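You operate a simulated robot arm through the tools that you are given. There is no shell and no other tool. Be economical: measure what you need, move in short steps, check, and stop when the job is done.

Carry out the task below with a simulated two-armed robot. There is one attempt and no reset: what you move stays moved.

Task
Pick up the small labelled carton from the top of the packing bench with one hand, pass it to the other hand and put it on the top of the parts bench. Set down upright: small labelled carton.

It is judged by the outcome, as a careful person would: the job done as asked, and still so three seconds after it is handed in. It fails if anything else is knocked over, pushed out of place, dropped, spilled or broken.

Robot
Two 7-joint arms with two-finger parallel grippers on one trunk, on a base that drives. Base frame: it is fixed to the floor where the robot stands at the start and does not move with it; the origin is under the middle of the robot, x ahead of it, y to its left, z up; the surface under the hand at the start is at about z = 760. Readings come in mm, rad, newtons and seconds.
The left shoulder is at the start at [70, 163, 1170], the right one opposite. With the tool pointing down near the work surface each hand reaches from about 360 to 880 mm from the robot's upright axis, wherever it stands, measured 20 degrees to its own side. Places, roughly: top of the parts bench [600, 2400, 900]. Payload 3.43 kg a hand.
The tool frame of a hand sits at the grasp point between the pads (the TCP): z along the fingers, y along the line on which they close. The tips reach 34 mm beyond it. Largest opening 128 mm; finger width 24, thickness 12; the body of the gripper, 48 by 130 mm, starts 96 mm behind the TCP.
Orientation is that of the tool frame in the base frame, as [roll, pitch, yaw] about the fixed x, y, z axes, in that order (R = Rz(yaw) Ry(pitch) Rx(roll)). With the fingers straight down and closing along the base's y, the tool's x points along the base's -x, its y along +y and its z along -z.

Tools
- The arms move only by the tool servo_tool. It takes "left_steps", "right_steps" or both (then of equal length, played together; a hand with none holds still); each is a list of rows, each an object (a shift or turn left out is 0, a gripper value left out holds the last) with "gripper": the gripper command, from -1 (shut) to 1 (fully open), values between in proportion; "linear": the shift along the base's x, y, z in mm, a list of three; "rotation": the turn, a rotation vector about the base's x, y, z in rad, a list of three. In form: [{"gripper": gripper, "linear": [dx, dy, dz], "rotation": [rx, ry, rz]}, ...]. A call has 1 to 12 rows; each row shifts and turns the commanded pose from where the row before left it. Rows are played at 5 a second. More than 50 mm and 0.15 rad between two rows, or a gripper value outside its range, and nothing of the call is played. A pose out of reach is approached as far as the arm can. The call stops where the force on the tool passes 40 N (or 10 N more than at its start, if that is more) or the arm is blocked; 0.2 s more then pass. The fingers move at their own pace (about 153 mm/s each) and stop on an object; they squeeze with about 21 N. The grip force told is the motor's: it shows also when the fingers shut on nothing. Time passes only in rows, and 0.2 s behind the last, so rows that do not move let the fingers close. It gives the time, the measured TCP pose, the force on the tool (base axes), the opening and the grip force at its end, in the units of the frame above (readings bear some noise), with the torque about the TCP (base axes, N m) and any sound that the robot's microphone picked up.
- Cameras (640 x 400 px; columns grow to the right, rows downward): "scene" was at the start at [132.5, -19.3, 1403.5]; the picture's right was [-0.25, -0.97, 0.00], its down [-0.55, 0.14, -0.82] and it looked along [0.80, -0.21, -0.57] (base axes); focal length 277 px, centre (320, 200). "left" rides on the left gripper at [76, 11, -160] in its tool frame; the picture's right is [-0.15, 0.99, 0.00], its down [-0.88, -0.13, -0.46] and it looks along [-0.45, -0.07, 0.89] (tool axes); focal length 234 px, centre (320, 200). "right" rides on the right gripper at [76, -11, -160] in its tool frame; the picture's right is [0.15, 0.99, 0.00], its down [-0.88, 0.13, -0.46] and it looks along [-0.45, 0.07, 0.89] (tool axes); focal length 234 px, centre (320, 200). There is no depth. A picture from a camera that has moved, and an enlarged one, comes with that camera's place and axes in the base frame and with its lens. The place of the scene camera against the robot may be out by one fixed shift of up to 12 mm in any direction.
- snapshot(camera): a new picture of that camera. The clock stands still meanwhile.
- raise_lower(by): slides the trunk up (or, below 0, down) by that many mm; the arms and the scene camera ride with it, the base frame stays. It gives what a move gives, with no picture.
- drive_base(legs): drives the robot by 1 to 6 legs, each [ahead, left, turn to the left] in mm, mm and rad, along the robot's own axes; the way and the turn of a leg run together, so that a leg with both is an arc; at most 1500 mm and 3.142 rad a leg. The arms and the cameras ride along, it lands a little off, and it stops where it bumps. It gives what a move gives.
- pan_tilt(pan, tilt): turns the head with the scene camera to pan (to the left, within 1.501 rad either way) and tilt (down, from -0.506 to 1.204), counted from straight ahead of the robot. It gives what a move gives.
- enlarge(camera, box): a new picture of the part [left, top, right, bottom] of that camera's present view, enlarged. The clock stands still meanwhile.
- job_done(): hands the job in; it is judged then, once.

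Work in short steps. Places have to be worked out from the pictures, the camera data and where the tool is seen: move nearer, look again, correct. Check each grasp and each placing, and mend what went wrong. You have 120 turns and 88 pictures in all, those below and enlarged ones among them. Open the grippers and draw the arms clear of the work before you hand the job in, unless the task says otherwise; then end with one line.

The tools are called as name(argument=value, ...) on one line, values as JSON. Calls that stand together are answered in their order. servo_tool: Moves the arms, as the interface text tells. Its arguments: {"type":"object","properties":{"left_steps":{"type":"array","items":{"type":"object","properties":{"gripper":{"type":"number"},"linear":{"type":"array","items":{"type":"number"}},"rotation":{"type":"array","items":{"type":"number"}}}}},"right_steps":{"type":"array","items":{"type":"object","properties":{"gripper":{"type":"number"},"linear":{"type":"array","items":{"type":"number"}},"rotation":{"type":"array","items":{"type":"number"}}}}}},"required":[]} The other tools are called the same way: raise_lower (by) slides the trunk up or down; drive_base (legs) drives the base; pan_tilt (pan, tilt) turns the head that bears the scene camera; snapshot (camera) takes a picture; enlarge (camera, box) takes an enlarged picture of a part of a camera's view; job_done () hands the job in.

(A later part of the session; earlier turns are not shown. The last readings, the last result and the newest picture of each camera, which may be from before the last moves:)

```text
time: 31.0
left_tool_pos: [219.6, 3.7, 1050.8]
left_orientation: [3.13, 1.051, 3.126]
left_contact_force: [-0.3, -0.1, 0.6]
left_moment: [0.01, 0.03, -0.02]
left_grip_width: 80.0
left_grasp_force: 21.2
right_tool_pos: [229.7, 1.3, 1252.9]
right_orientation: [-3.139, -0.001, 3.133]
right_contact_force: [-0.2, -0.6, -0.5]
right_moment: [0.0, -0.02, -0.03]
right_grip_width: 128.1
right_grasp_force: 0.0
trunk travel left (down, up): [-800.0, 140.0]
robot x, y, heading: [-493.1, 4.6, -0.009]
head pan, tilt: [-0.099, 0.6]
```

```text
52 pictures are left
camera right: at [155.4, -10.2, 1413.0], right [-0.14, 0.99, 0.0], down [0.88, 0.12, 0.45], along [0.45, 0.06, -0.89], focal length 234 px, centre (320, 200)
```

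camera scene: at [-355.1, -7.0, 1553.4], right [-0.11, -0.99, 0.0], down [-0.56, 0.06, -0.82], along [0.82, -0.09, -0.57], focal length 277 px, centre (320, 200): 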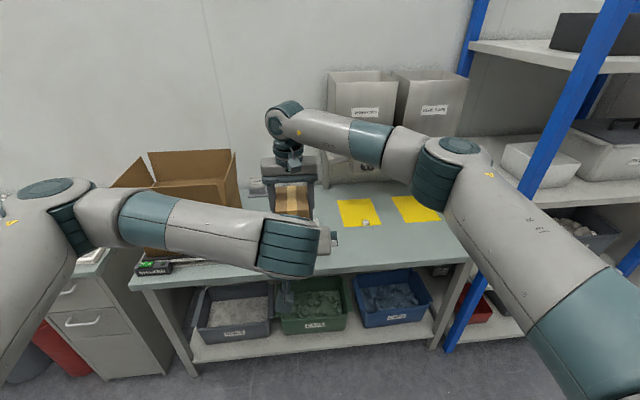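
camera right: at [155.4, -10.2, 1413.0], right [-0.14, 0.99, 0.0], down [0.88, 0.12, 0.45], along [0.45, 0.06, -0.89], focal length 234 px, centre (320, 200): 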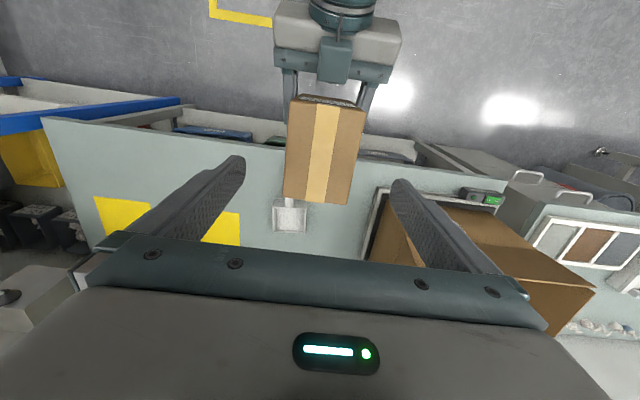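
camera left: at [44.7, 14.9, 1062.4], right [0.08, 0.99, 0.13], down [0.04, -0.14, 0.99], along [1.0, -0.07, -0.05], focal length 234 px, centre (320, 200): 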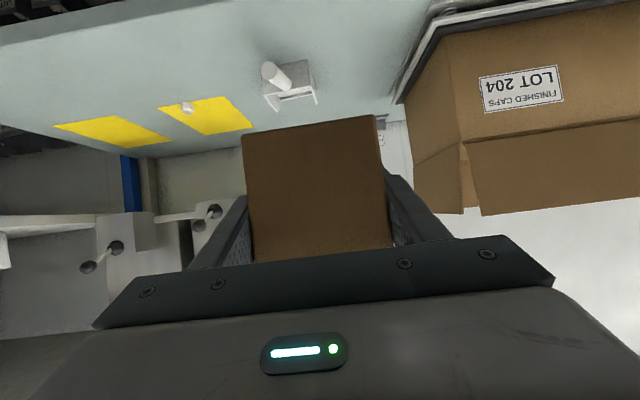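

The left holds the carton upright and alone, at the expected height. I move the right hand off to its own side.

servo_tool(right_steps=[{"linear": [0, -40, 0]}, {"linear": [0, -45, 0]}, {"linear": [0, -45, 0]}, {"linear": [-20, -45, 0]}, {"linear": [-20, -45, 0]}, {"linear": [-20, -45, 0]}, {"linear": [-20, -45, 0]}])

drive_base(legs=[[-200, 0, 0.009]])

snapshot(camera="scene")

```text
time: 32.6
left_tool_pos: [219.3, 0.4, 1049.4]
left_orientation: [3.124, 1.051, 3.125]
left_contact_force: [-0.5, -0.1, 0.7]
left_moment: [0.03, 0.05, -0.01]
left_grip_width: 79.5
left_grasp_force: 21.6
right_tool_pos: [146.0, -313.4, 1253.8]
right_orientation: [-3.141, 0.0, 3.133]
right_contact_force: [0.2, -0.5, -0.4]
right_moment: [0.05, -0.03, 0.01]
right_grip_width: 127.7
right_grasp_force: 0.1
trunk travel left (down, up): [-800.0, 140.0]
robot x, y, heading: [-491.8, 5.3, -0.012]
head pan, tilt: [-0.099, 0.6]
```

```text
time: 34.2
left_tool_pos: [23.6, 8.0, 1047.0]
left_orientation: [3.127, 1.048, 3.135]
left_contact_force: [0.8, 0.2, -1.7]
left_moment: [0.01, 0.02, 0.02]
left_grip_width: 79.4
left_grasp_force: 20.9
right_tool_pos: [-46.5, -304.6, 1252.6]
right_orientation: [-3.141, -0.005, 3.141]
right_contact_force: [0.5, -0.9, -0.3]
right_moment: [0.04, 0.02, -0.01]
right_grip_width: 127.9
right_grasp_force: 0.0
trunk travel left (down, up): [-800.0, 140.0]
robot x, y, heading: [-689.2, 3.2, 0.006]
head pan, tilt: [-0.099, 0.6]
```

```text
51 pictures are left
camera scene: at [-552.5, -2.8, 1553.2], right [-0.1, -0.99, 0.0], down [-0.56, 0.06, -0.82], along [0.82, -0.08, -0.57], focal length 277 px, centre (320, 200)
```

scene: 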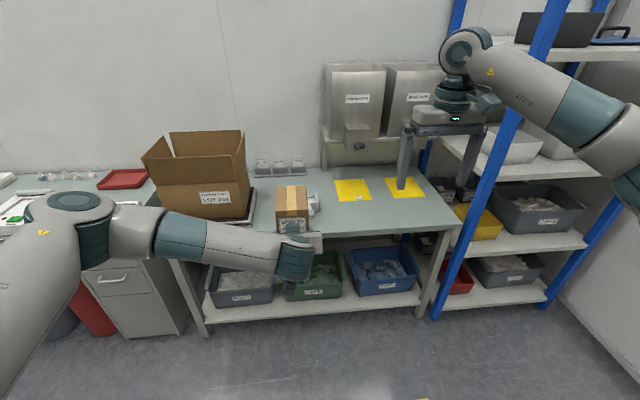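

All is well. I look left along the drive path before moving.

pan_tilt(pan=1.2, tilt=0.45)

snapshot(camera="scene")

```text
time: 35.6
left_tool_pos: [21.6, 8.6, 1049.4]
left_orientation: [3.127, 1.049, 3.134]
left_contact_force: [-0.1, -0.7, -2.4]
left_moment: [-0.02, -0.01, 0.01]
left_grip_width: 79.5
left_grasp_force: 21.4
right_tool_pos: [-46.9, -303.9, 1253.3]
right_orientation: [-3.14, -0.001, -3.141]
right_contact_force: [0.1, 0.0, -1.0]
right_moment: [0.0, 0.0, 0.0]
right_grip_width: 127.8
right_grasp_force: 0.1
trunk travel left (down, up): [-800.0, 140.0]
robot x, y, heading: [-690.8, 3.0, 0.002]
head pan, tilt: [1.201, 0.45]
```

```text
50 pictures are left
camera scene: at [-609.3, 91.8, 1567.1], right [0.93, -0.36, 0.0], down [-0.16, -0.41, -0.9], along [0.33, 0.84, -0.44], focal length 277 px, centre (320, 200)
```

scene: 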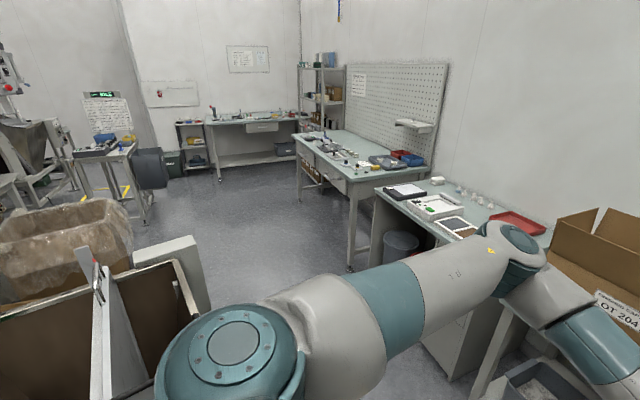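

A trolley with a box stands to the left at about x<−750, so strafing along here is too tight. I raise the trunk, move forward to x≈−350, then turn left to face along +y.

raise_lower(by=125)

drive_base(legs=[[340, 0, 0], [0, 0, 0.78], [0, 0, 0.79]])

pan_tilt(pan=0, tilt=0.5)

snapshot(camera="scene")

```text
time: 37.2
left_tool_pos: [22.9, 9.1, 1174.2]
left_orientation: [3.126, 1.05, 3.134]
left_contact_force: [0.2, 0.0, -1.0]
left_moment: [0.01, 0.02, 0.0]
left_grip_width: 80.0
left_grasp_force: 20.8
right_tool_pos: [-47.1, -305.0, 1378.1]
right_orientation: [-3.139, -0.002, 3.141]
right_contact_force: [0.2, -0.6, 0.1]
right_moment: [0.01, 0.02, -0.01]
right_grip_width: 128.0
right_grasp_force: 0.1
trunk travel left (down, up): [-925.0, 15.0]
robot x, y, heading: [-688.9, 7.0, 0.0]
head pan, tilt: [1.201, 0.45]
```

```text
time: 43.5
left_tool_pos: [-359.9, 715.5, 1174.0]
left_orientation: [3.127, 1.049, -1.582]
left_contact_force: [-0.2, -0.1, -2.1]
left_moment: [-0.02, 0.01, -0.02]
left_grip_width: 79.8
left_grasp_force: 21.0
right_tool_pos: [-46.2, 643.2, 1379.1]
right_orientation: [-3.14, -0.001, -1.574]
right_contact_force: [0.4, -0.3, -0.4]
right_moment: [-0.01, 0.01, -0.03]
right_grip_width: 128.1
right_grasp_force: 0.0
trunk travel left (down, up): [-925.0, 15.0]
robot x, y, heading: [-359.5, 5.5, 1.566]
head pan, tilt: [1.201, 0.45]
```

```text
time: 44.9
left_tool_pos: [-360.3, 713.4, 1173.3]
left_orientation: [3.128, 1.049, -1.581]
left_contact_force: [-0.4, -0.2, -1.5]
left_moment: [0.01, -0.04, 0.03]
left_grip_width: 79.9
left_grasp_force: 21.1
right_tool_pos: [-47.2, 644.3, 1378.8]
right_orientation: [-3.141, -0.001, -1.574]
right_contact_force: [-0.4, 0.4, -1.0]
right_moment: [0.01, 0.0, -0.01]
right_grip_width: 128.1
right_grasp_force: 0.1
trunk travel left (down, up): [-925.0, 15.0]
robot x, y, heading: [-358.2, 0.5, 1.567]
head pan, tilt: [0.0, 0.499]
```

```text
49 pictures are left
camera scene: at [-359.4, 148.0, 1687.6], right [1.0, 0.0, 0.0], down [0.0, -0.48, -0.88], along [0.0, 0.88, -0.48], focal length 277 px, centre (320, 200)
```

scene: 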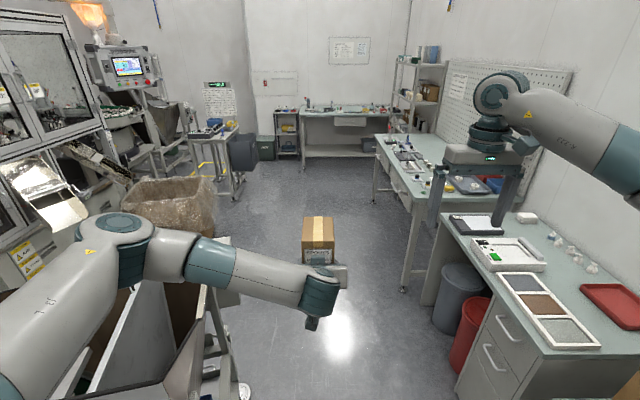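

The lane ahead is clear: the trolley corner is at x≈−730 and the benches start at x>270. I shift a little right and drive forward 1000 mm, then look at the parts bench.

drive_base(legs=[[100, -120, 0], [1000, 0, 0]])

pan_tilt(pan=-0.6, tilt=0.5)

snapshot(camera="scene")

```text
time: 50.9
left_tool_pos: [-222.0, 1778.9, 1174.4]
left_orientation: [3.128, 1.051, -1.591]
left_contact_force: [-0.1, -0.3, -1.8]
left_moment: [-0.03, 0.04, 0.01]
left_grip_width: 79.8
left_grasp_force: 21.4
right_tool_pos: [88.8, 1705.7, 1378.8]
right_orientation: [-3.139, -0.002, -1.582]
right_contact_force: [0.4, 0.3, -0.4]
right_moment: [-0.01, -0.02, -0.02]
right_grip_width: 128.1
right_grasp_force: 0.0
trunk travel left (down, up): [-925.0, 15.0]
robot x, y, heading: [-228.4, 1066.8, 1.555]
head pan, tilt: [0.0, 0.499]
```

```text
time: 51.9
left_tool_pos: [-222.4, 1779.4, 1173.7]
left_orientation: [3.128, 1.05, -1.592]
left_contact_force: [0.0, 0.5, -1.7]
left_moment: [-0.03, -0.03, 0.04]
left_grip_width: 79.7
left_grasp_force: 21.5
right_tool_pos: [89.7, 1706.5, 1379.1]
right_orientation: [-3.139, -0.002, -1.582]
right_contact_force: [-0.6, -0.5, 0.8]
right_moment: [0.02, 0.01, 0.01]
right_grip_width: 127.8
right_grasp_force: 0.0
trunk travel left (down, up): [-925.0, 15.0]
robot x, y, heading: [-226.9, 1068.4, 1.557]
head pan, tilt: [-0.6, 0.499]
```

```text
48 pictures are left
camera scene: at [-176.4, 1196.3, 1687.6], right [0.82, -0.57, 0.0], down [-0.28, -0.39, -0.88], along [0.5, 0.72, -0.48], focal length 277 px, centre (320, 200)
```

scene: 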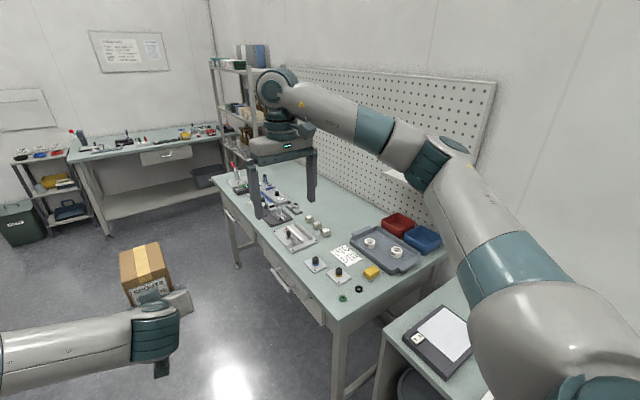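

The parts bench spans about x 235–850, y 1665–3000, with many small items on it. I drive on and look from in front of it to find a free spot.

drive_base(legs=[[900, 100, 0.014]])

pan_tilt(pan=-1.2, tilt=0.6)

snapshot(camera="scene")

```text
time: 56.7
left_tool_pos: [-296.7, 2688.2, 1174.3]
left_orientation: [3.128, 1.051, -1.602]
left_contact_force: [-0.2, -0.4, -1.8]
left_moment: [-0.01, -0.04, -0.02]
left_grip_width: 79.9
left_grasp_force: 20.4
right_tool_pos: [15.8, 2610.8, 1380.7]
right_orientation: [-3.141, -0.001, -1.595]
right_contact_force: [0.5, -0.7, 0.4]
right_moment: [0.01, -0.01, -0.02]
right_grip_width: 128.1
right_grasp_force: 0.0
trunk travel left (down, up): [-925.0, 15.0]
robot x, y, heading: [-306.7, 1979.2, 1.553]
head pan, tilt: [-0.6, 0.499]
```

```text
time: 57.7
left_tool_pos: [-295.9, 2688.0, 1173.9]
left_orientation: [3.127, 1.049, -1.603]
left_contact_force: [0.2, -0.4, -1.3]
left_moment: [-0.03, -0.01, 0.03]
left_grip_width: 80.0
left_grasp_force: 21.2
right_tool_pos: [16.4, 2612.4, 1378.2]
right_orientation: [-3.139, -0.002, -1.597]
right_contact_force: [0.4, 0.2, 0.5]
right_moment: [0.0, 0.0, 0.02]
right_grip_width: 128.1
right_grasp_force: 0.0
trunk travel left (down, up): [-925.0, 15.0]
robot x, y, heading: [-309.1, 1980.3, 1.549]
head pan, tilt: [-1.201, 0.6]
```

```text
47 pictures are left
camera scene: at [-226.5, 2061.7, 1678.5], right [0.34, -0.94, 0.0], down [-0.53, -0.19, -0.83], along [0.78, 0.28, -0.56], focal length 277 px, centre (320, 200)
```

scene: 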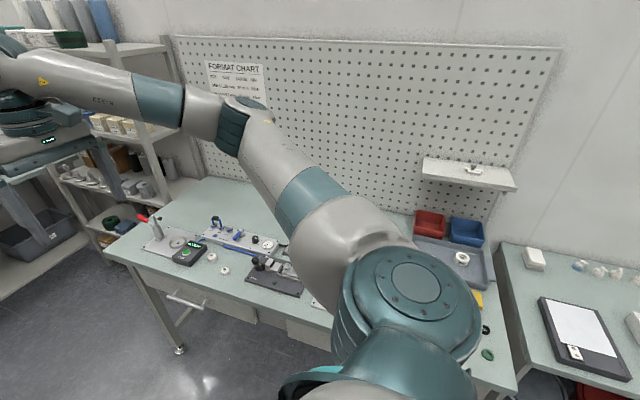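

The right arm blocks the view, so I shift away from the bench by 130 mm, turn right to face it, and look again.

drive_base(legs=[[100, 130, 0], [0, 0, -0.77], [0, 0, -0.78]])

pan_tilt(pan=0.15, tilt=0.6)

snapshot(camera="scene")

```text
time: 63.3
left_tool_pos: [275.5, 2064.7, 1173.7]
left_orientation: [3.128, 1.048, 3.103]
left_contact_force: [0.2, -0.3, -1.8]
left_moment: [-0.01, 0.02, 0.03]
left_grip_width: 80.0
left_grasp_force: 21.1
right_tool_pos: [194.6, 1753.1, 1378.5]
right_orientation: [-3.139, -0.002, 3.108]
right_contact_force: [0.3, 0.2, -0.7]
right_moment: [-0.03, 0.0, -0.01]
right_grip_width: 128.2
right_grasp_force: 0.0
trunk travel left (down, up): [-925.0, 15.0]
robot x, y, heading: [-434.0, 2082.3, -0.029]
head pan, tilt: [-1.201, 0.6]
```

```text
time: 64.8
left_tool_pos: [274.3, 2063.6, 1174.3]
left_orientation: [3.127, 1.049, 3.103]
left_contact_force: [-0.1, 0.5, -1.6]
left_moment: [0.02, 0.01, 0.0]
left_grip_width: 80.0
left_grasp_force: 20.5
right_tool_pos: [197.3, 1752.8, 1380.0]
right_orientation: [-3.139, -0.003, 3.111]
right_contact_force: [-0.1, 1.0, -0.5]
right_moment: [0.01, -0.03, -0.01]
right_grip_width: 128.2
right_grasp_force: 0.1
trunk travel left (down, up): [-925.0, 15.0]
robot x, y, heading: [-439.2, 2080.7, -0.028]
head pan, tilt: [0.15, 0.6]
```

```text
46 pictures are left
camera scene: at [-301.0, 2092.9, 1678.5], right [0.12, -0.99, 0.0], down [-0.56, -0.07, -0.82], along [0.82, 0.1, -0.57], focal length 277 px, centre (320, 200)
```

scene: 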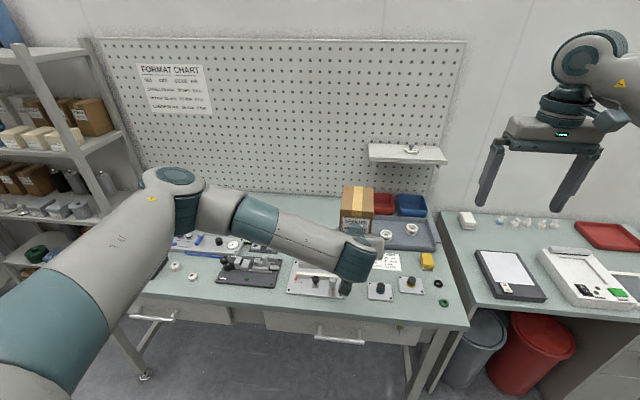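

The left arm hides much of the bench. I drive 450 mm left so that the right-hand camera and head can see the bench from other angles.

drive_base(legs=[[0, 450, 0.028]])

pan_tilt(pan=-0.3, tilt=0.75)

snapshot(camera="scene")

snapshot(camera="right")

```text
time: 67.5
left_tool_pos: [283.0, 2524.7, 1173.2]
left_orientation: [3.124, 1.05, 3.132]
left_contact_force: [-0.5, 0.6, -1.2]
left_moment: [0.01, 0.0, 0.03]
left_grip_width: 79.9
left_grasp_force: 20.6
right_tool_pos: [212.7, 2212.6, 1378.5]
right_orientation: [3.141, -0.004, 3.141]
right_contact_force: [0.1, -1.0, 0.2]
right_moment: [0.03, 0.01, 0.0]
right_grip_width: 128.3
right_grasp_force: 0.3
trunk travel left (down, up): [-925.0, 15.0]
robot x, y, heading: [-430.9, 2521.0, -0.004]
head pan, tilt: [0.15, 0.6]
```

```text
time: 68.4
left_tool_pos: [282.0, 2526.9, 1172.8]
left_orientation: [3.13, 1.05, 3.137]
left_contact_force: [0.1, 0.3, -1.5]
left_moment: [-0.03, 0.03, -0.02]
left_grip_width: 79.8
left_grasp_force: 20.5
right_tool_pos: [212.0, 2214.5, 1379.8]
right_orientation: [-3.139, -0.001, 3.141]
right_contact_force: [-1.0, -0.1, -1.0]
right_moment: [-0.01, 0.01, -0.04]
right_grip_width: 127.9
right_grasp_force: 0.1
trunk travel left (down, up): [-925.0, 15.0]
robot x, y, heading: [-427.4, 2521.2, 0.001]
head pan, tilt: [-0.3, 0.75]
```

```text
45 pictures are left
camera scene: at [-302.7, 2500.6, 1665.6], right [-0.29, -0.96, 0.0], down [-0.65, 0.2, -0.73], along [0.7, -0.22, -0.68], focal length 277 px, centre (320, 200)
```

scene: 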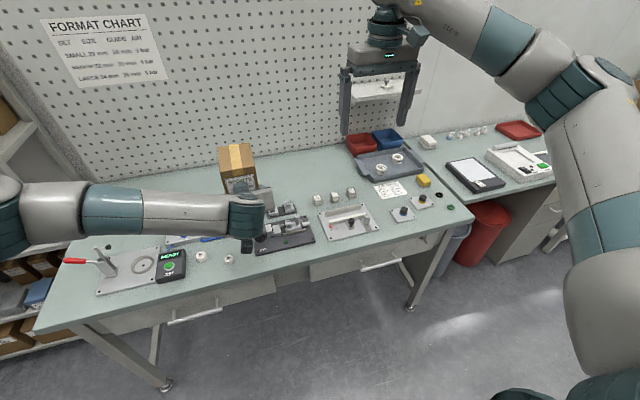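

```text
44 pictures are left
camera right: at [138.6, 2202.1, 1538.9], right [-0.15, 0.99, 0.0], down [0.88, 0.13, 0.45], along [0.45, 0.06, -0.89], focal length 234 px, centre (320, 200)
```

right: 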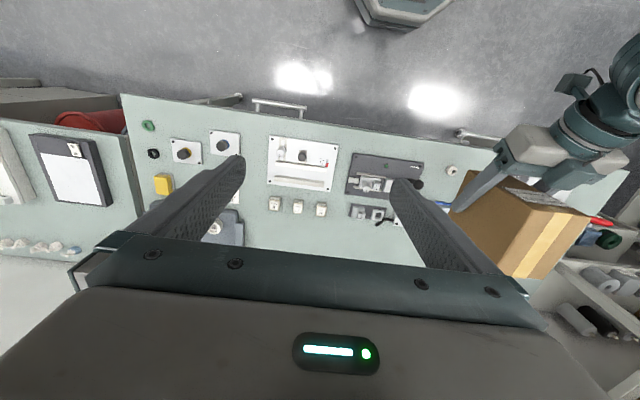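

The back strip (x≈520–830, y≈2080–2450) is free, while the front is full of fixtures. The low hand must not pass over those, so I yaw the left hand about 60° to the right and bring it in along the free strip from the left. I turn it here first, high up.

servo_tool(left_steps=[{"rotation": [0, 0, -0.1]}, {"rotation": [0, 0, -0.12]}, {"rotation": [0, 0, -0.12]}, {"rotation": [0, 0, -0.12]}, {"rotation": [0, 0, -0.12]}, {"rotation": [0, 0, -0.12]}, {"rotation": [0, 0, -0.12]}, {"rotation": [0, 0, -0.12]}, {"rotation": [0, 0, -0.1]}])

snapshot(camera="scene")

snapshot(camera="right")

```text
time: 70.4
left_tool_pos: [281.3, 2530.0, 1179.1]
left_orientation: [-3.121, 1.027, 2.171]
left_contact_force: [0.5, -0.2, -1.5]
left_moment: [0.01, 0.02, -0.02]
left_grip_width: 79.7
left_grasp_force: 21.2
left hand out of reach, approached as far as the arm can: row 3
right_tool_pos: [212.5, 2212.8, 1378.3]
right_orientation: [-3.139, -0.002, -3.141]
right_contact_force: [-0.5, -0.2, 0.2]
right_moment: [0.0, 0.01, 0.0]
right_grip_width: 127.9
right_grasp_force: 0.0
trunk travel left (down, up): [-925.0, 15.0]
robot x, y, heading: [-426.4, 2518.8, 0.003]
head pan, tilt: [-0.3, 0.75]
```

```text
43 pictures are left
camera scene: at [-302.4, 2498.8, 1665.5], right [-0.3, -0.96, 0.0], down [-0.65, 0.2, -0.73], along [0.7, -0.22, -0.68], focal length 277 px, centre (320, 200)
```

scene: 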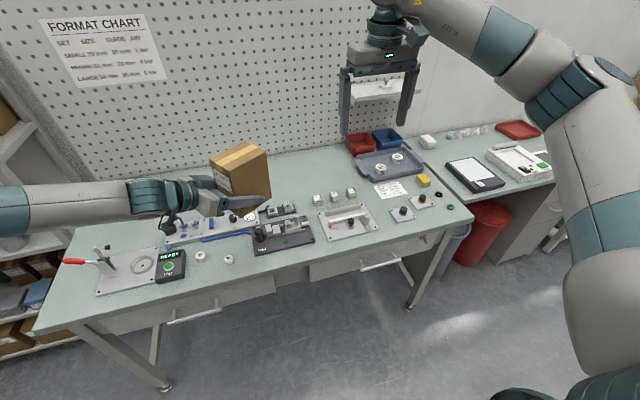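

```text
42 pictures are left
camera right: at [138.9, 2200.5, 1538.4], right [-0.15, 0.99, 0.0], down [0.88, 0.13, 0.45], along [0.45, 0.07, -0.89], focal length 234 px, centre (320, 200)
```

right: 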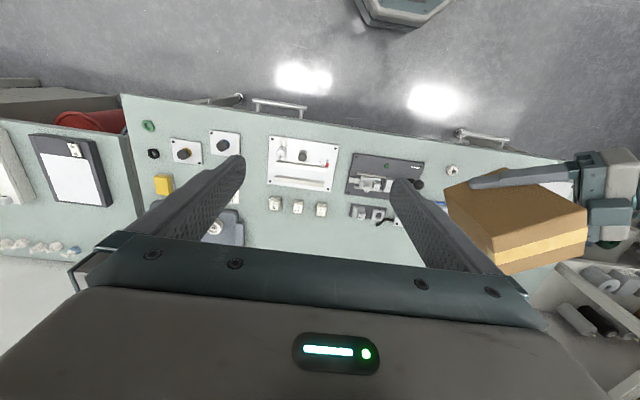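

The hand is yawed about 55° and the carton is nearly upright. The target is about (640, 2135), behind the small cubes and left of the tray. I drive right 395 mm and then toward the bench with everything still high.

drive_base(legs=[[0, -395, 0], [285, 0, 0]])

snapshot(camera="scene")

snapshot(camera="left")

```text
time: 74.5
left_tool_pos: [574.9, 2138.8, 1180.2]
left_orientation: [-3.125, 1.029, 2.182]
left_contact_force: [0.9, -0.8, -1.7]
left_moment: [0.03, -0.02, 0.02]
left_grip_width: 79.7
left_grasp_force: 21.2
right_tool_pos: [509.4, 1821.2, 1380.4]
right_orientation: [-3.14, 0.0, -3.131]
right_contact_force: [-0.6, -0.8, 0.3]
right_moment: [-0.02, -0.03, -0.01]
right_grip_width: 128.1
right_grasp_force: 0.0
trunk travel left (down, up): [-925.0, 15.0]
robot x, y, heading: [-134.0, 2122.4, 0.014]
head pan, tilt: [-0.3, 0.75]
```

```text
41 pictures are left
camera scene: at [-10.0, 2100.9, 1665.9], right [-0.28, -0.96, 0.0], down [-0.65, 0.19, -0.73], along [0.7, -0.21, -0.68], focal length 277 px, centre (320, 200)
```

scene: 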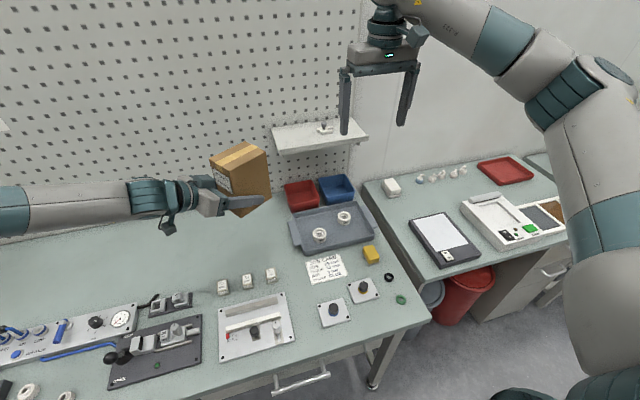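

```text
40 pictures are left
camera left: at [485.3, 2291.9, 1197.2], right [0.86, 0.49, 0.12], down [-0.06, -0.12, 0.99], along [0.5, -0.86, -0.07], focal length 234 px, centre (320, 200)
```

left: 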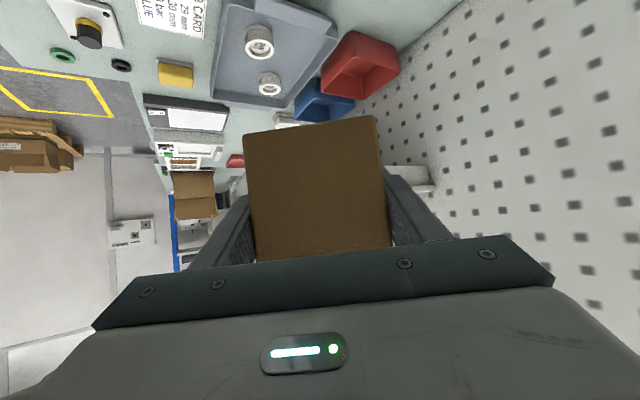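

The landing strip in front of the pegboard is clear: cubes at x≈483, tray from y≤2030. I move the TCP to (639, 2159), still high.

servo_tool(left_steps=[{"linear": [21, 7, 0]}, {"linear": [21, 7, 0]}, {"linear": [22, 7, 0]}, {"linear": [0, 0, -30]}, {"linear": [0, 0, -30]}, {}])

```text
time: 75.9
left_tool_pos: [642.7, 2158.4, 1120.3]
left_orientation: [-3.123, 1.026, 2.183]
left_contact_force: [0.5, -0.4, -1.8]
left_moment: [0.02, 0.04, 0.0]
left_grip_width: 79.7
left_grasp_force: 20.9
right_tool_pos: [512.2, 1819.8, 1378.8]
right_orientation: [-3.139, -0.001, -3.131]
right_contact_force: [0.6, 0.1, 0.5]
right_moment: [0.01, 0.03, -0.05]
right_grip_width: 128.4
right_grasp_force: 0.1
trunk travel left (down, up): [-925.0, 15.0]
robot x, y, heading: [-135.1, 2119.0, 0.017]
head pan, tilt: [-0.3, 0.75]
```

In position over the spot. I correct the small tilt of about 0.03 rad and come down most of the way.

servo_tool(left_steps=[{"linear": [0, 0, -20], "rotation": [-0.011, -0.0265, 0.026]}, {"linear": [0, 0, -30]}, {"linear": [0, 0, -30]}, {"linear": [0, 0, -30]}, {}])

snapshot(camera="scene")

snapshot(camera="left")

snapshot(camera="right")

```text
time: 77.1
left_tool_pos: [639.0, 2158.0, 1010.3]
left_orientation: [3.133, 1.05, 2.183]
left_contact_force: [0.4, 0.2, -1.7]
left_moment: [0.03, 0.02, 0.03]
left_grip_width: 79.9
left_grasp_force: 21.3
right_tool_pos: [513.5, 1820.2, 1379.0]
right_orientation: [-3.14, -0.003, -3.129]
right_contact_force: [0.2, 0.2, -0.4]
right_moment: [-0.02, -0.02, -0.01]
right_grip_width: 128.1
right_grasp_force: 0.0
trunk travel left (down, up): [-925.0, 15.0]
robot x, y, heading: [-134.1, 2120.3, 0.018]
head pan, tilt: [-0.3, 0.75]
```

```text
39 pictures are left
camera scene: at [-7.3, 2101.2, 1665.6], right [-0.28, -0.96, 0.0], down [-0.65, 0.19, -0.73], along [0.7, -0.21, -0.68], focal length 277 px, centre (320, 200)
```

scene: 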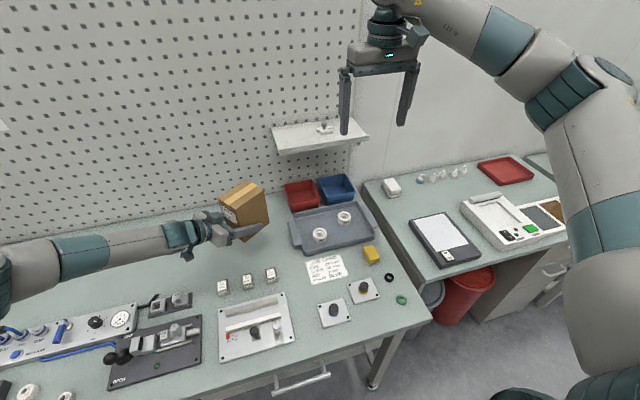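

```text
38 pictures are left
camera left: at [545.1, 2308.0, 1022.4], right [0.85, 0.52, 0.13], down [-0.09, -0.11, 0.99], along [0.53, -0.85, -0.05], focal length 234 px, centre (320, 200)
```

left: 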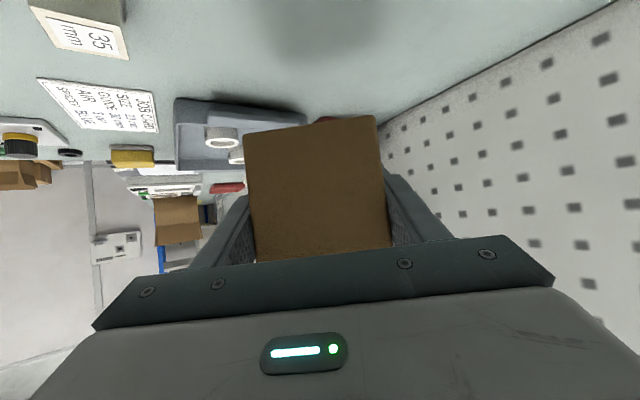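

```text
37 pictures are left
camera right: at [437.4, 1807.9, 1538.9], right [-0.16, 0.99, 0.0], down [0.88, 0.14, 0.45], along [0.45, 0.07, -0.89], focal length 234 px, centre (320, 200)
```

right: 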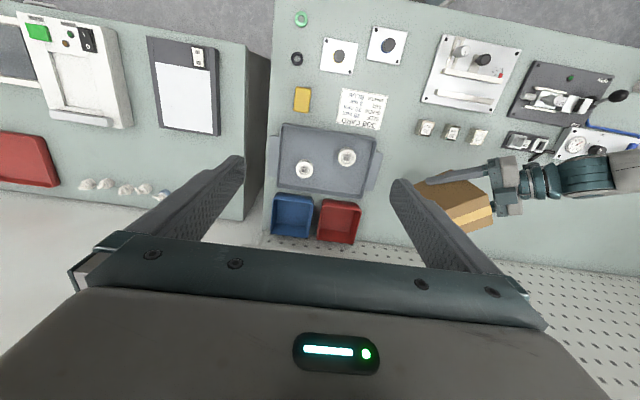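

There is clear room around the carton and the arm rides above the fixtures. I lower further in small steps, watching for contact near TCP z≈938.

servo_tool(left_steps=[{"linear": [0, 0, -20]}, {"linear": [0, 0, -20]}, {"linear": [0, 0, -15]}, {"linear": [0, 0, -5]}, {}])

snapshot(camera="left")

enlarge(camera="scene", box=[80, 150, 340, 320])

```text
time: 78.3
left_tool_pos: [639.4, 2161.1, 949.9]
left_orientation: [3.132, 1.051, 2.184]
left_contact_force: [0.3, 0.3, -1.7]
left_moment: [0.01, -0.01, 0.01]
left_grip_width: 79.7
left_grasp_force: 21.0
right_tool_pos: [510.8, 1821.0, 1379.0]
right_orientation: [-3.14, -0.002, -3.132]
right_contact_force: [-0.8, 0.3, -0.7]
right_moment: [0.01, -0.03, 0.01]
right_grip_width: 127.8
right_grasp_force: 0.0
trunk travel left (down, up): [-925.0, 15.0]
robot x, y, heading: [-132.2, 2121.1, 0.007]
head pan, tilt: [-0.3, 0.75]
```

```text
36 pictures are left
camera left: at [546.5, 2310.5, 962.3], right [0.85, 0.52, 0.13], down [-0.09, -0.11, 0.99], along [0.53, -0.85, -0.05], focal length 234 px, centre (320, 200)
```

left: 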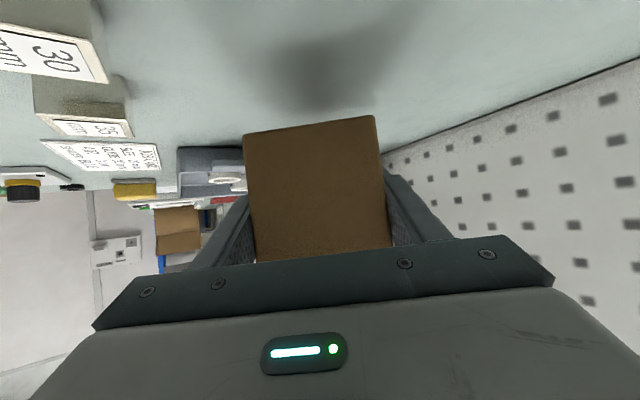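

```text
2.35 times, centred on (210, 235) of scene
camera zoom: at [-7.1, 2101.2, 1665.6], right [-0.28, -0.96, 0.0], down [-0.65, 0.19, -0.73], along [0.7, -0.21, -0.68], focal length 652 px, centre (579, 118)
```

zoom: 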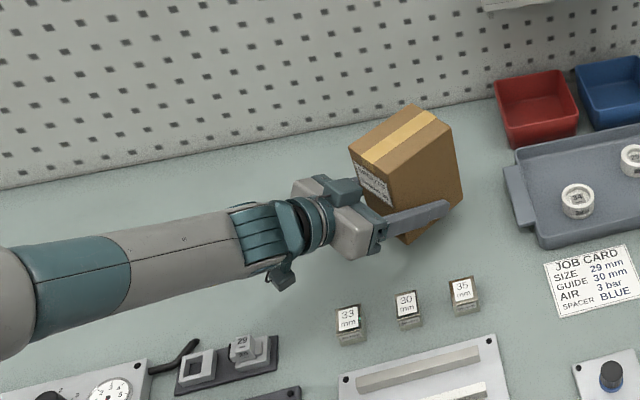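

The carton is upright with about 10 mm to go by my estimate. I lower in 3 mm steps until the load shifts.

servo_tool(left_steps=[{"linear": [0, 0, -3]}, {"linear": [0, 0, -3]}, {"linear": [0, 0, -3]}, {}])

```text
time: 79.3
left_tool_pos: [639.8, 2160.1, 940.7]
left_orientation: [3.133, 1.049, 2.185]
left_contact_force: [-0.4, -0.4, -1.3]
left_moment: [0.02, 0.0, -0.04]
left_grip_width: 79.5
left_grasp_force: 21.0
right_tool_pos: [511.9, 1820.4, 1377.9]
right_orientation: [-3.14, -0.003, -3.131]
right_contact_force: [-0.4, 0.3, -0.1]
right_moment: [0.0, -0.01, -0.01]
right_grip_width: 127.9
right_grasp_force: 0.1
trunk travel left (down, up): [-925.0, 15.0]
robot x, y, heading: [-132.4, 2121.3, 0.014]
head pan, tilt: [-0.3, 0.75]
```

No contact yet; I continue down.

servo_tool(left_steps=[{"linear": [0, 0, -2]}, {"linear": [0, 0, -2]}, {}])

```text
time: 80.1
left_tool_pos: [639.4, 2161.5, 935.9]
left_orientation: [3.134, 1.051, 2.186]
left_contact_force: [-0.2, -0.5, -1.6]
left_moment: [0.03, -0.02, 0.01]
left_grip_width: 79.8
left_grasp_force: 21.2
right_tool_pos: [512.0, 1820.9, 1380.1]
right_orientation: [-3.14, -0.004, -3.132]
right_contact_force: [-1.0, -1.2, 0.0]
right_moment: [-0.02, 0.0, 0.0]
right_grip_width: 128.1
right_grasp_force: 0.0
trunk travel left (down, up): [-925.0, 15.0]
robot x, y, heading: [-134.3, 2122.9, 0.011]
head pan, tilt: [-0.3, 0.75]
```

Still free. I take a close look at the gap under the carton.

enlarge(camera="left", box=[180, 60, 440, 220])

servo_tool(left_steps=[{"linear": [0, 0, -2]}, {"linear": [0, 0, -2]}, {}])

```text
2.46 times, centred on (310, 140) of left
camera zoom: at [546.5, 2311.5, 950.0], right [0.85, 0.52, 0.13], down [-0.08, -0.11, 0.99], along [0.53, -0.85, -0.05], focal length 576 px, centre (345, 348)
```

zoom: 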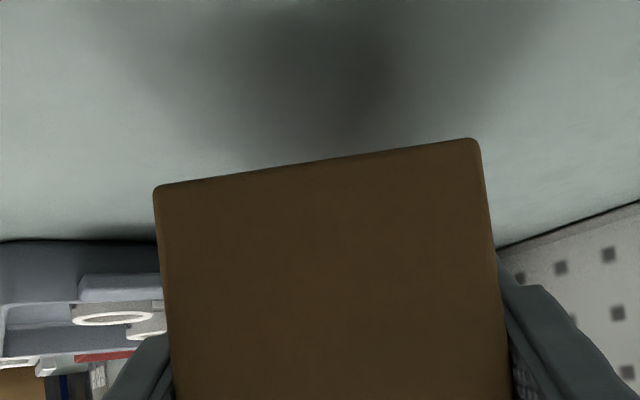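

```text
time: 80.9
left_tool_pos: [639.8, 2161.7, 932.2]
left_orientation: [3.133, 1.051, 2.186]
left_contact_force: [0.1, 0.1, -2.2]
left_moment: [0.04, -0.04, 0.01]
left_grip_width: 79.9
left_grasp_force: 20.2
right_tool_pos: [513.4, 1821.4, 1378.5]
right_orientation: [-3.141, -0.002, -3.132]
right_contact_force: [0.5, -0.5, 1.0]
right_moment: [0.0, -0.03, -0.02]
right_grip_width: 128.5
right_grasp_force: 0.1
trunk travel left (down, up): [-925.0, 15.0]
robot x, y, heading: [-133.9, 2119.8, 0.01]
head pan, tilt: [-0.3, 0.75]
```

Still hanging free (−2 N). I continue in 2 mm steps.

servo_tool(left_steps=[{"linear": [0, 0, -2]}, {"linear": [0, 0, -1]}, {}])

enlarge(camera="left", box=[180, 60, 440, 220])

```text
time: 81.7
left_tool_pos: [639.9, 2161.5, 929.0]
left_orientation: [3.134, 1.052, 2.185]
left_contact_force: [-0.1, 0.2, -2.3]
left_moment: [0.0, 0.0, -0.01]
left_grip_width: 79.9
left_grasp_force: 21.2
right_tool_pos: [512.2, 1820.3, 1379.5]
right_orientation: [-3.14, -0.003, -3.131]
right_contact_force: [-0.3, -0.7, 0.1]
right_moment: [0.0, 0.01, -0.04]
right_grip_width: 128.1
right_grasp_force: 0.0
trunk travel left (down, up): [-925.0, 15.0]
robot x, y, heading: [-131.4, 2121.8, 0.009]
head pan, tilt: [-0.3, 0.75]
```

```text
2.46 times, centred on (310, 140) of left
camera zoom: at [547.0, 2311.0, 942.3], right [0.85, 0.52, 0.13], down [-0.09, -0.11, 0.99], along [0.53, -0.85, -0.05], focal length 576 px, centre (345, 348)
```

zoom: 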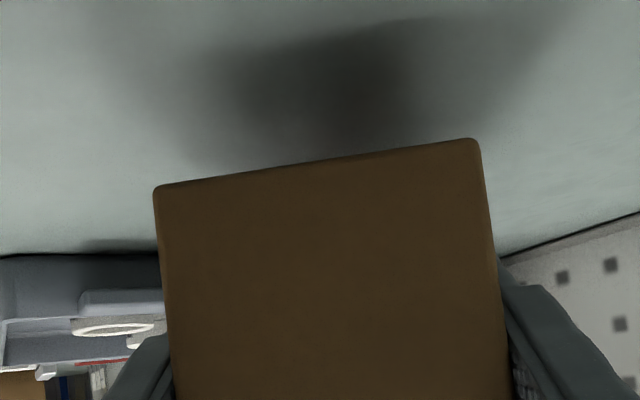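

The view suggests the bench top is nearer 880–890 than 900. I keep going down in 2 mm steps.

servo_tool(left_steps=[{"linear": [0, 0, -2]}, {"linear": [0, 0, -2]}, {"linear": [0, 0, -2]}, {}])

enlarge(camera="left", box=[180, 60, 440, 220])

```text
time: 82.7
left_tool_pos: [640.0, 2160.2, 921.2]
left_orientation: [3.133, 1.05, 2.185]
left_contact_force: [0.5, 0.8, -1.9]
left_moment: [0.05, 0.01, -0.02]
left_grip_width: 80.0
left_grasp_force: 20.5
right_tool_pos: [512.5, 1822.2, 1380.0]
right_orientation: [-3.14, -0.002, -3.131]
right_contact_force: [-0.2, -0.2, -0.8]
right_moment: [0.02, 0.03, 0.0]
right_grip_width: 128.2
right_grasp_force: 0.0
trunk travel left (down, up): [-925.0, 15.0]
robot x, y, heading: [-131.9, 2119.3, 0.008]
head pan, tilt: [-0.3, 0.75]
```

```text
2.46 times, centred on (310, 140) of left
camera zoom: at [546.3, 2310.2, 935.5], right [0.85, 0.52, 0.13], down [-0.08, -0.11, 0.99], along [0.53, -0.85, -0.05], focal length 576 px, centre (345, 348)
```

zoom: 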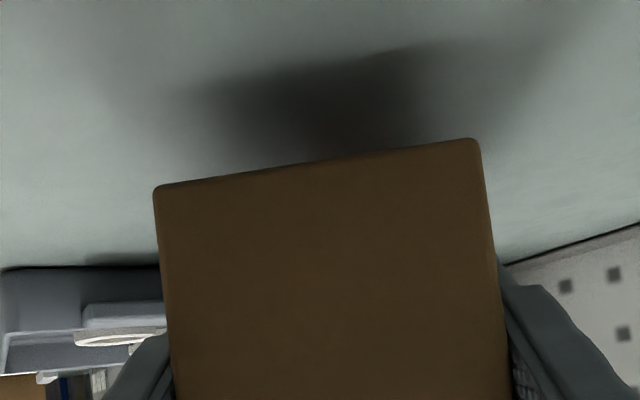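

The estimate now is bench at about 880 and carton bottom at about 886. I continue in 2 mm steps.

servo_tool(left_steps=[{"linear": [0, 0, -2]}, {"linear": [0, 0, -2]}, {}])

servo_tool(left_steps=[{"linear": [0, 0, -2]}, {}])

enlarge(camera="left", box=[180, 60, 440, 220])

```text
time: 83.5
left_tool_pos: [641.0, 2160.7, 919.4]
left_orientation: [3.132, 1.05, 2.184]
left_contact_force: [0.1, -0.3, -2.0]
left_moment: [0.02, -0.01, -0.01]
left_grip_width: 80.1
left_grasp_force: 20.9
right_tool_pos: [511.7, 1820.9, 1378.8]
right_orientation: [-3.14, -0.001, -3.131]
right_contact_force: [-0.6, 0.3, 0.8]
right_moment: [-0.01, -0.02, -0.02]
right_grip_width: 128.1
right_grasp_force: 0.0
trunk travel left (down, up): [-925.0, 15.0]
robot x, y, heading: [-136.6, 2120.2, 0.01]
head pan, tilt: [-0.3, 0.75]
```

```text
time: 84.1
left_tool_pos: [639.6, 2159.8, 916.7]
left_orientation: [3.132, 1.05, 2.185]
left_contact_force: [-0.1, -0.4, -1.8]
left_moment: [0.02, -0.01, -0.01]
left_grip_width: 79.9
left_grasp_force: 21.1
right_tool_pos: [511.7, 1820.2, 1378.7]
right_orientation: [-3.141, 0.0, -3.131]
right_contact_force: [0.3, -0.9, 0.8]
right_moment: [-0.01, 0.01, 0.0]
right_grip_width: 127.8
right_grasp_force: 0.1
trunk travel left (down, up): [-925.0, 15.0]
robot x, y, heading: [-134.0, 2116.2, 0.013]
head pan, tilt: [-0.3, 0.75]
```

```text
2.46 times, centred on (310, 140) of left
camera zoom: at [546.6, 2310.9, 929.3], right [0.85, 0.52, 0.13], down [-0.09, -0.11, 0.99], along [0.53, -0.85, -0.05], focal length 576 px, centre (345, 348)
```

zoom: 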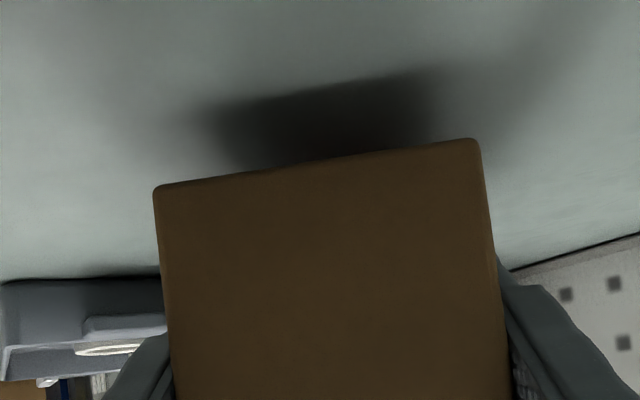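

Gap is shrinking but it is not down yet. I continue.

servo_tool(left_steps=[{"linear": [0, 0, -2]}, {"linear": [0, 0, -2]}, {}])

servo_tool(left_steps=[{"linear": [0, 0, -2]}, {}])

enlarge(camera="left", box=[180, 60, 440, 220])

```text
time: 84.9
left_tool_pos: [640.0, 2159.9, 913.0]
left_orientation: [3.133, 1.051, 2.183]
left_contact_force: [-0.1, 0.3, -2.1]
left_moment: [0.05, 0.0, 0.04]
left_grip_width: 79.8
left_grasp_force: 20.6
right_tool_pos: [512.4, 1821.0, 1379.5]
right_orientation: [-3.14, -0.001, -3.131]
right_contact_force: [-0.3, -0.3, 0.5]
right_moment: [-0.01, -0.01, 0.03]
right_grip_width: 128.2
right_grasp_force: 0.0
trunk travel left (down, up): [-925.0, 15.0]
robot x, y, heading: [-136.7, 2120.8, 0.013]
head pan, tilt: [-0.3, 0.75]
```

```text
time: 85.5
left_tool_pos: [640.4, 2160.4, 910.4]
left_orientation: [3.133, 1.052, 2.184]
left_contact_force: [0.4, 0.1, -1.8]
left_moment: [0.03, -0.02, 0.0]
left_grip_width: 79.7
left_grasp_force: 20.4
right_tool_pos: [511.8, 1821.3, 1379.1]
right_orientation: [-3.14, -0.002, -3.131]
right_contact_force: [-0.2, -0.4, -0.7]
right_moment: [0.01, 0.01, -0.02]
right_grip_width: 127.9
right_grasp_force: 0.0
trunk travel left (down, up): [-925.0, 15.0]
robot x, y, heading: [-135.7, 2119.9, 0.012]
head pan, tilt: [-0.3, 0.75]
```

```text
2.46 times, centred on (310, 140) of left
camera zoom: at [546.7, 2311.1, 924.1], right [0.85, 0.52, 0.13], down [-0.09, -0.11, 0.99], along [0.53, -0.85, -0.05], focal length 576 px, centre (345, 348)
```

zoom: 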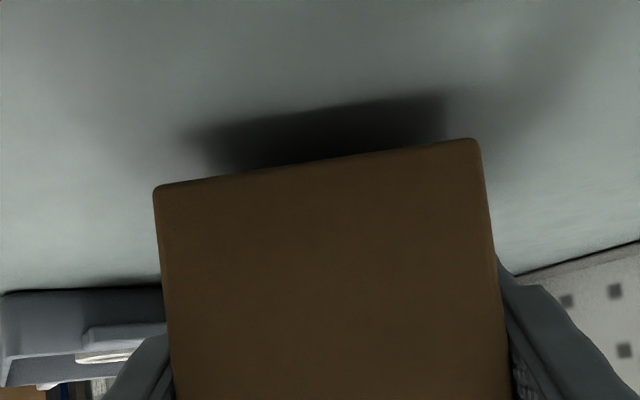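

The shadow is closing in on the bottom edge; some millimetres remain. I continue.

servo_tool(left_steps=[{"linear": [0, 0, -2]}, {"linear": [0, 0, -2]}, {}])

servo_tool(left_steps=[{"linear": [0, 0, -2]}, {}])

enlarge(camera="left", box=[180, 60, 440, 220])

```text
time: 86.3
left_tool_pos: [640.4, 2160.9, 906.5]
left_orientation: [3.132, 1.048, 2.184]
left_contact_force: [-0.6, 0.5, -2.0]
left_moment: [0.02, 0.05, 0.0]
left_grip_width: 79.8
left_grasp_force: 20.9
right_tool_pos: [511.9, 1819.5, 1378.0]
right_orientation: [-3.139, -0.001, -3.13]
right_contact_force: [0.2, 0.0, 0.0]
right_moment: [0.02, 0.01, 0.01]
right_grip_width: 127.8
right_grasp_force: 0.0
trunk travel left (down, up): [-925.0, 15.0]
robot x, y, heading: [-130.1, 2121.2, 0.012]
head pan, tilt: [-0.3, 0.75]
```

```text
time: 86.9
left_tool_pos: [640.9, 2161.2, 904.8]
left_orientation: [3.134, 1.052, 2.185]
left_contact_force: [0.2, -1.3, -1.5]
left_moment: [0.0, 0.01, 0.0]
left_grip_width: 79.6
left_grasp_force: 20.7
right_tool_pos: [511.2, 1822.2, 1379.2]
right_orientation: [-3.138, -0.004, -3.131]
right_contact_force: [-0.2, 0.3, -0.2]
right_moment: [0.0, -0.01, 0.02]
right_grip_width: 128.1
right_grasp_force: 0.0
trunk travel left (down, up): [-925.0, 15.0]
robot x, y, heading: [-132.4, 2120.7, 0.011]
head pan, tilt: [-0.3, 0.75]
```

```text
2.46 times, centred on (310, 140) of left
camera zoom: at [547.2, 2310.9, 918.1], right [0.85, 0.52, 0.13], down [-0.08, -0.11, 0.99], along [0.53, -0.85, -0.05], focal length 576 px, centre (345, 348)
```

zoom: 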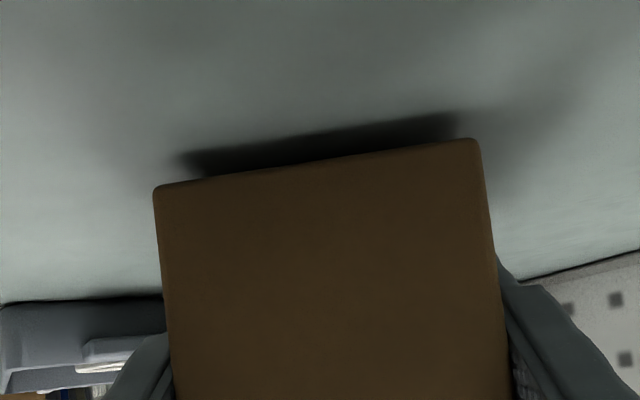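

About 6–7 mm remain by the shadow. I go 4 mm, then in single steps.

servo_tool(left_steps=[{"linear": [0, 0, -2]}, {"linear": [0, 0, -2]}, {}])

servo_tool(left_steps=[{"linear": [0, 0, -1.5]}, {}])

enlarge(camera="left", box=[180, 60, 440, 220])

```text
time: 87.7
left_tool_pos: [639.9, 2160.3, 901.0]
left_orientation: [3.133, 1.051, 2.185]
left_contact_force: [0.6, 0.3, -1.5]
left_moment: [-0.01, 0.04, 0.0]
left_grip_width: 79.8
left_grasp_force: 21.2
right_tool_pos: [513.5, 1821.0, 1378.1]
right_orientation: [-3.138, -0.001, -3.132]
right_contact_force: [-0.7, 0.3, -0.9]
right_moment: [-0.02, 0.01, 0.0]
right_grip_width: 127.9
right_grasp_force: 0.0
trunk travel left (down, up): [-925.0, 15.0]
robot x, y, heading: [-133.7, 2119.1, 0.011]
head pan, tilt: [-0.3, 0.75]
```

```text
time: 88.3
left_tool_pos: [640.8, 2161.1, 899.7]
left_orientation: [3.131, 1.05, 2.186]
left_contact_force: [0.1, -0.3, -2.6]
left_moment: [0.07, 0.0, -0.01]
left_grip_width: 80.2
left_grasp_force: 20.6
right_tool_pos: [511.2, 1821.0, 1378.0]
right_orientation: [-3.139, -0.002, -3.131]
right_contact_force: [-0.1, -0.3, -0.1]
right_moment: [-0.04, 0.03, -0.01]
right_grip_width: 127.9
right_grasp_force: 0.1
trunk travel left (down, up): [-925.0, 15.0]
robot x, y, heading: [-136.4, 2119.1, 0.011]
head pan, tilt: [-0.3, 0.75]
```

```text
2.46 times, centred on (310, 140) of left
camera zoom: at [547.4, 2310.8, 913.0], right [0.85, 0.52, 0.13], down [-0.09, -0.11, 0.99], along [0.53, -0.85, -0.05], focal length 576 px, centre (345, 348)
```

zoom: 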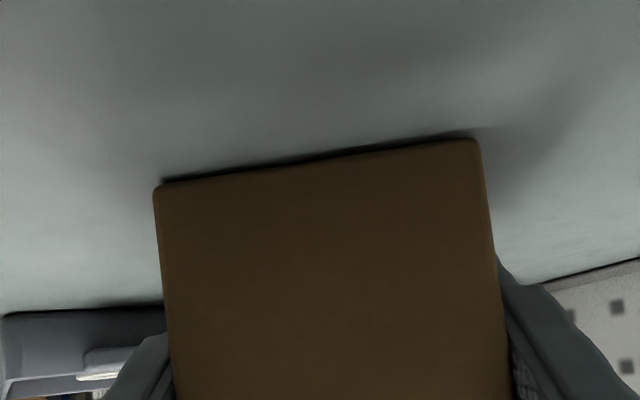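

Nearly touching: only a thin shadow line is left. I go down in 1 mm steps until contact.

servo_tool(left_steps=[{"linear": [0, 0, -1]}, {"linear": [0, 0, -1]}, {}])

enlarge(camera="left", box=[180, 60, 440, 220])

```text
time: 89.1
left_tool_pos: [640.8, 2161.2, 900.0]
left_orientation: [3.131, 1.053, 2.185]
left_contact_force: [1.2, 1.8, 4.6]
left_moment: [-0.43, -0.04, 0.13]
left_grip_width: 79.8
left_grasp_force: 21.1
right_tool_pos: [511.3, 1820.2, 1379.3]
right_orientation: [-3.141, -0.002, -3.131]
right_contact_force: [-0.3, 0.0, 0.7]
right_moment: [0.0, 0.04, 0.01]
right_grip_width: 128.1
right_grasp_force: 0.0
trunk travel left (down, up): [-925.0, 15.0]
robot x, y, heading: [-134.1, 2120.9, 0.012]
head pan, tilt: [-0.3, 0.75]
```

```text
2.46 times, centred on (310, 140) of left
camera zoom: at [547.5, 2310.7, 912.3], right [0.85, 0.52, 0.13], down [-0.09, -0.11, 0.99], along [0.53, -0.85, -0.05], focal length 576 px, centre (345, 348)
```

zoom: 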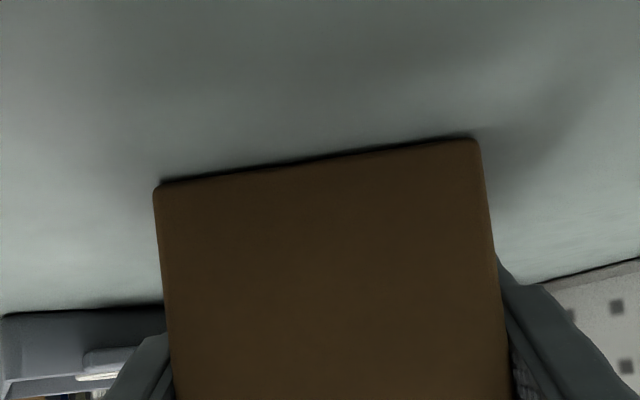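

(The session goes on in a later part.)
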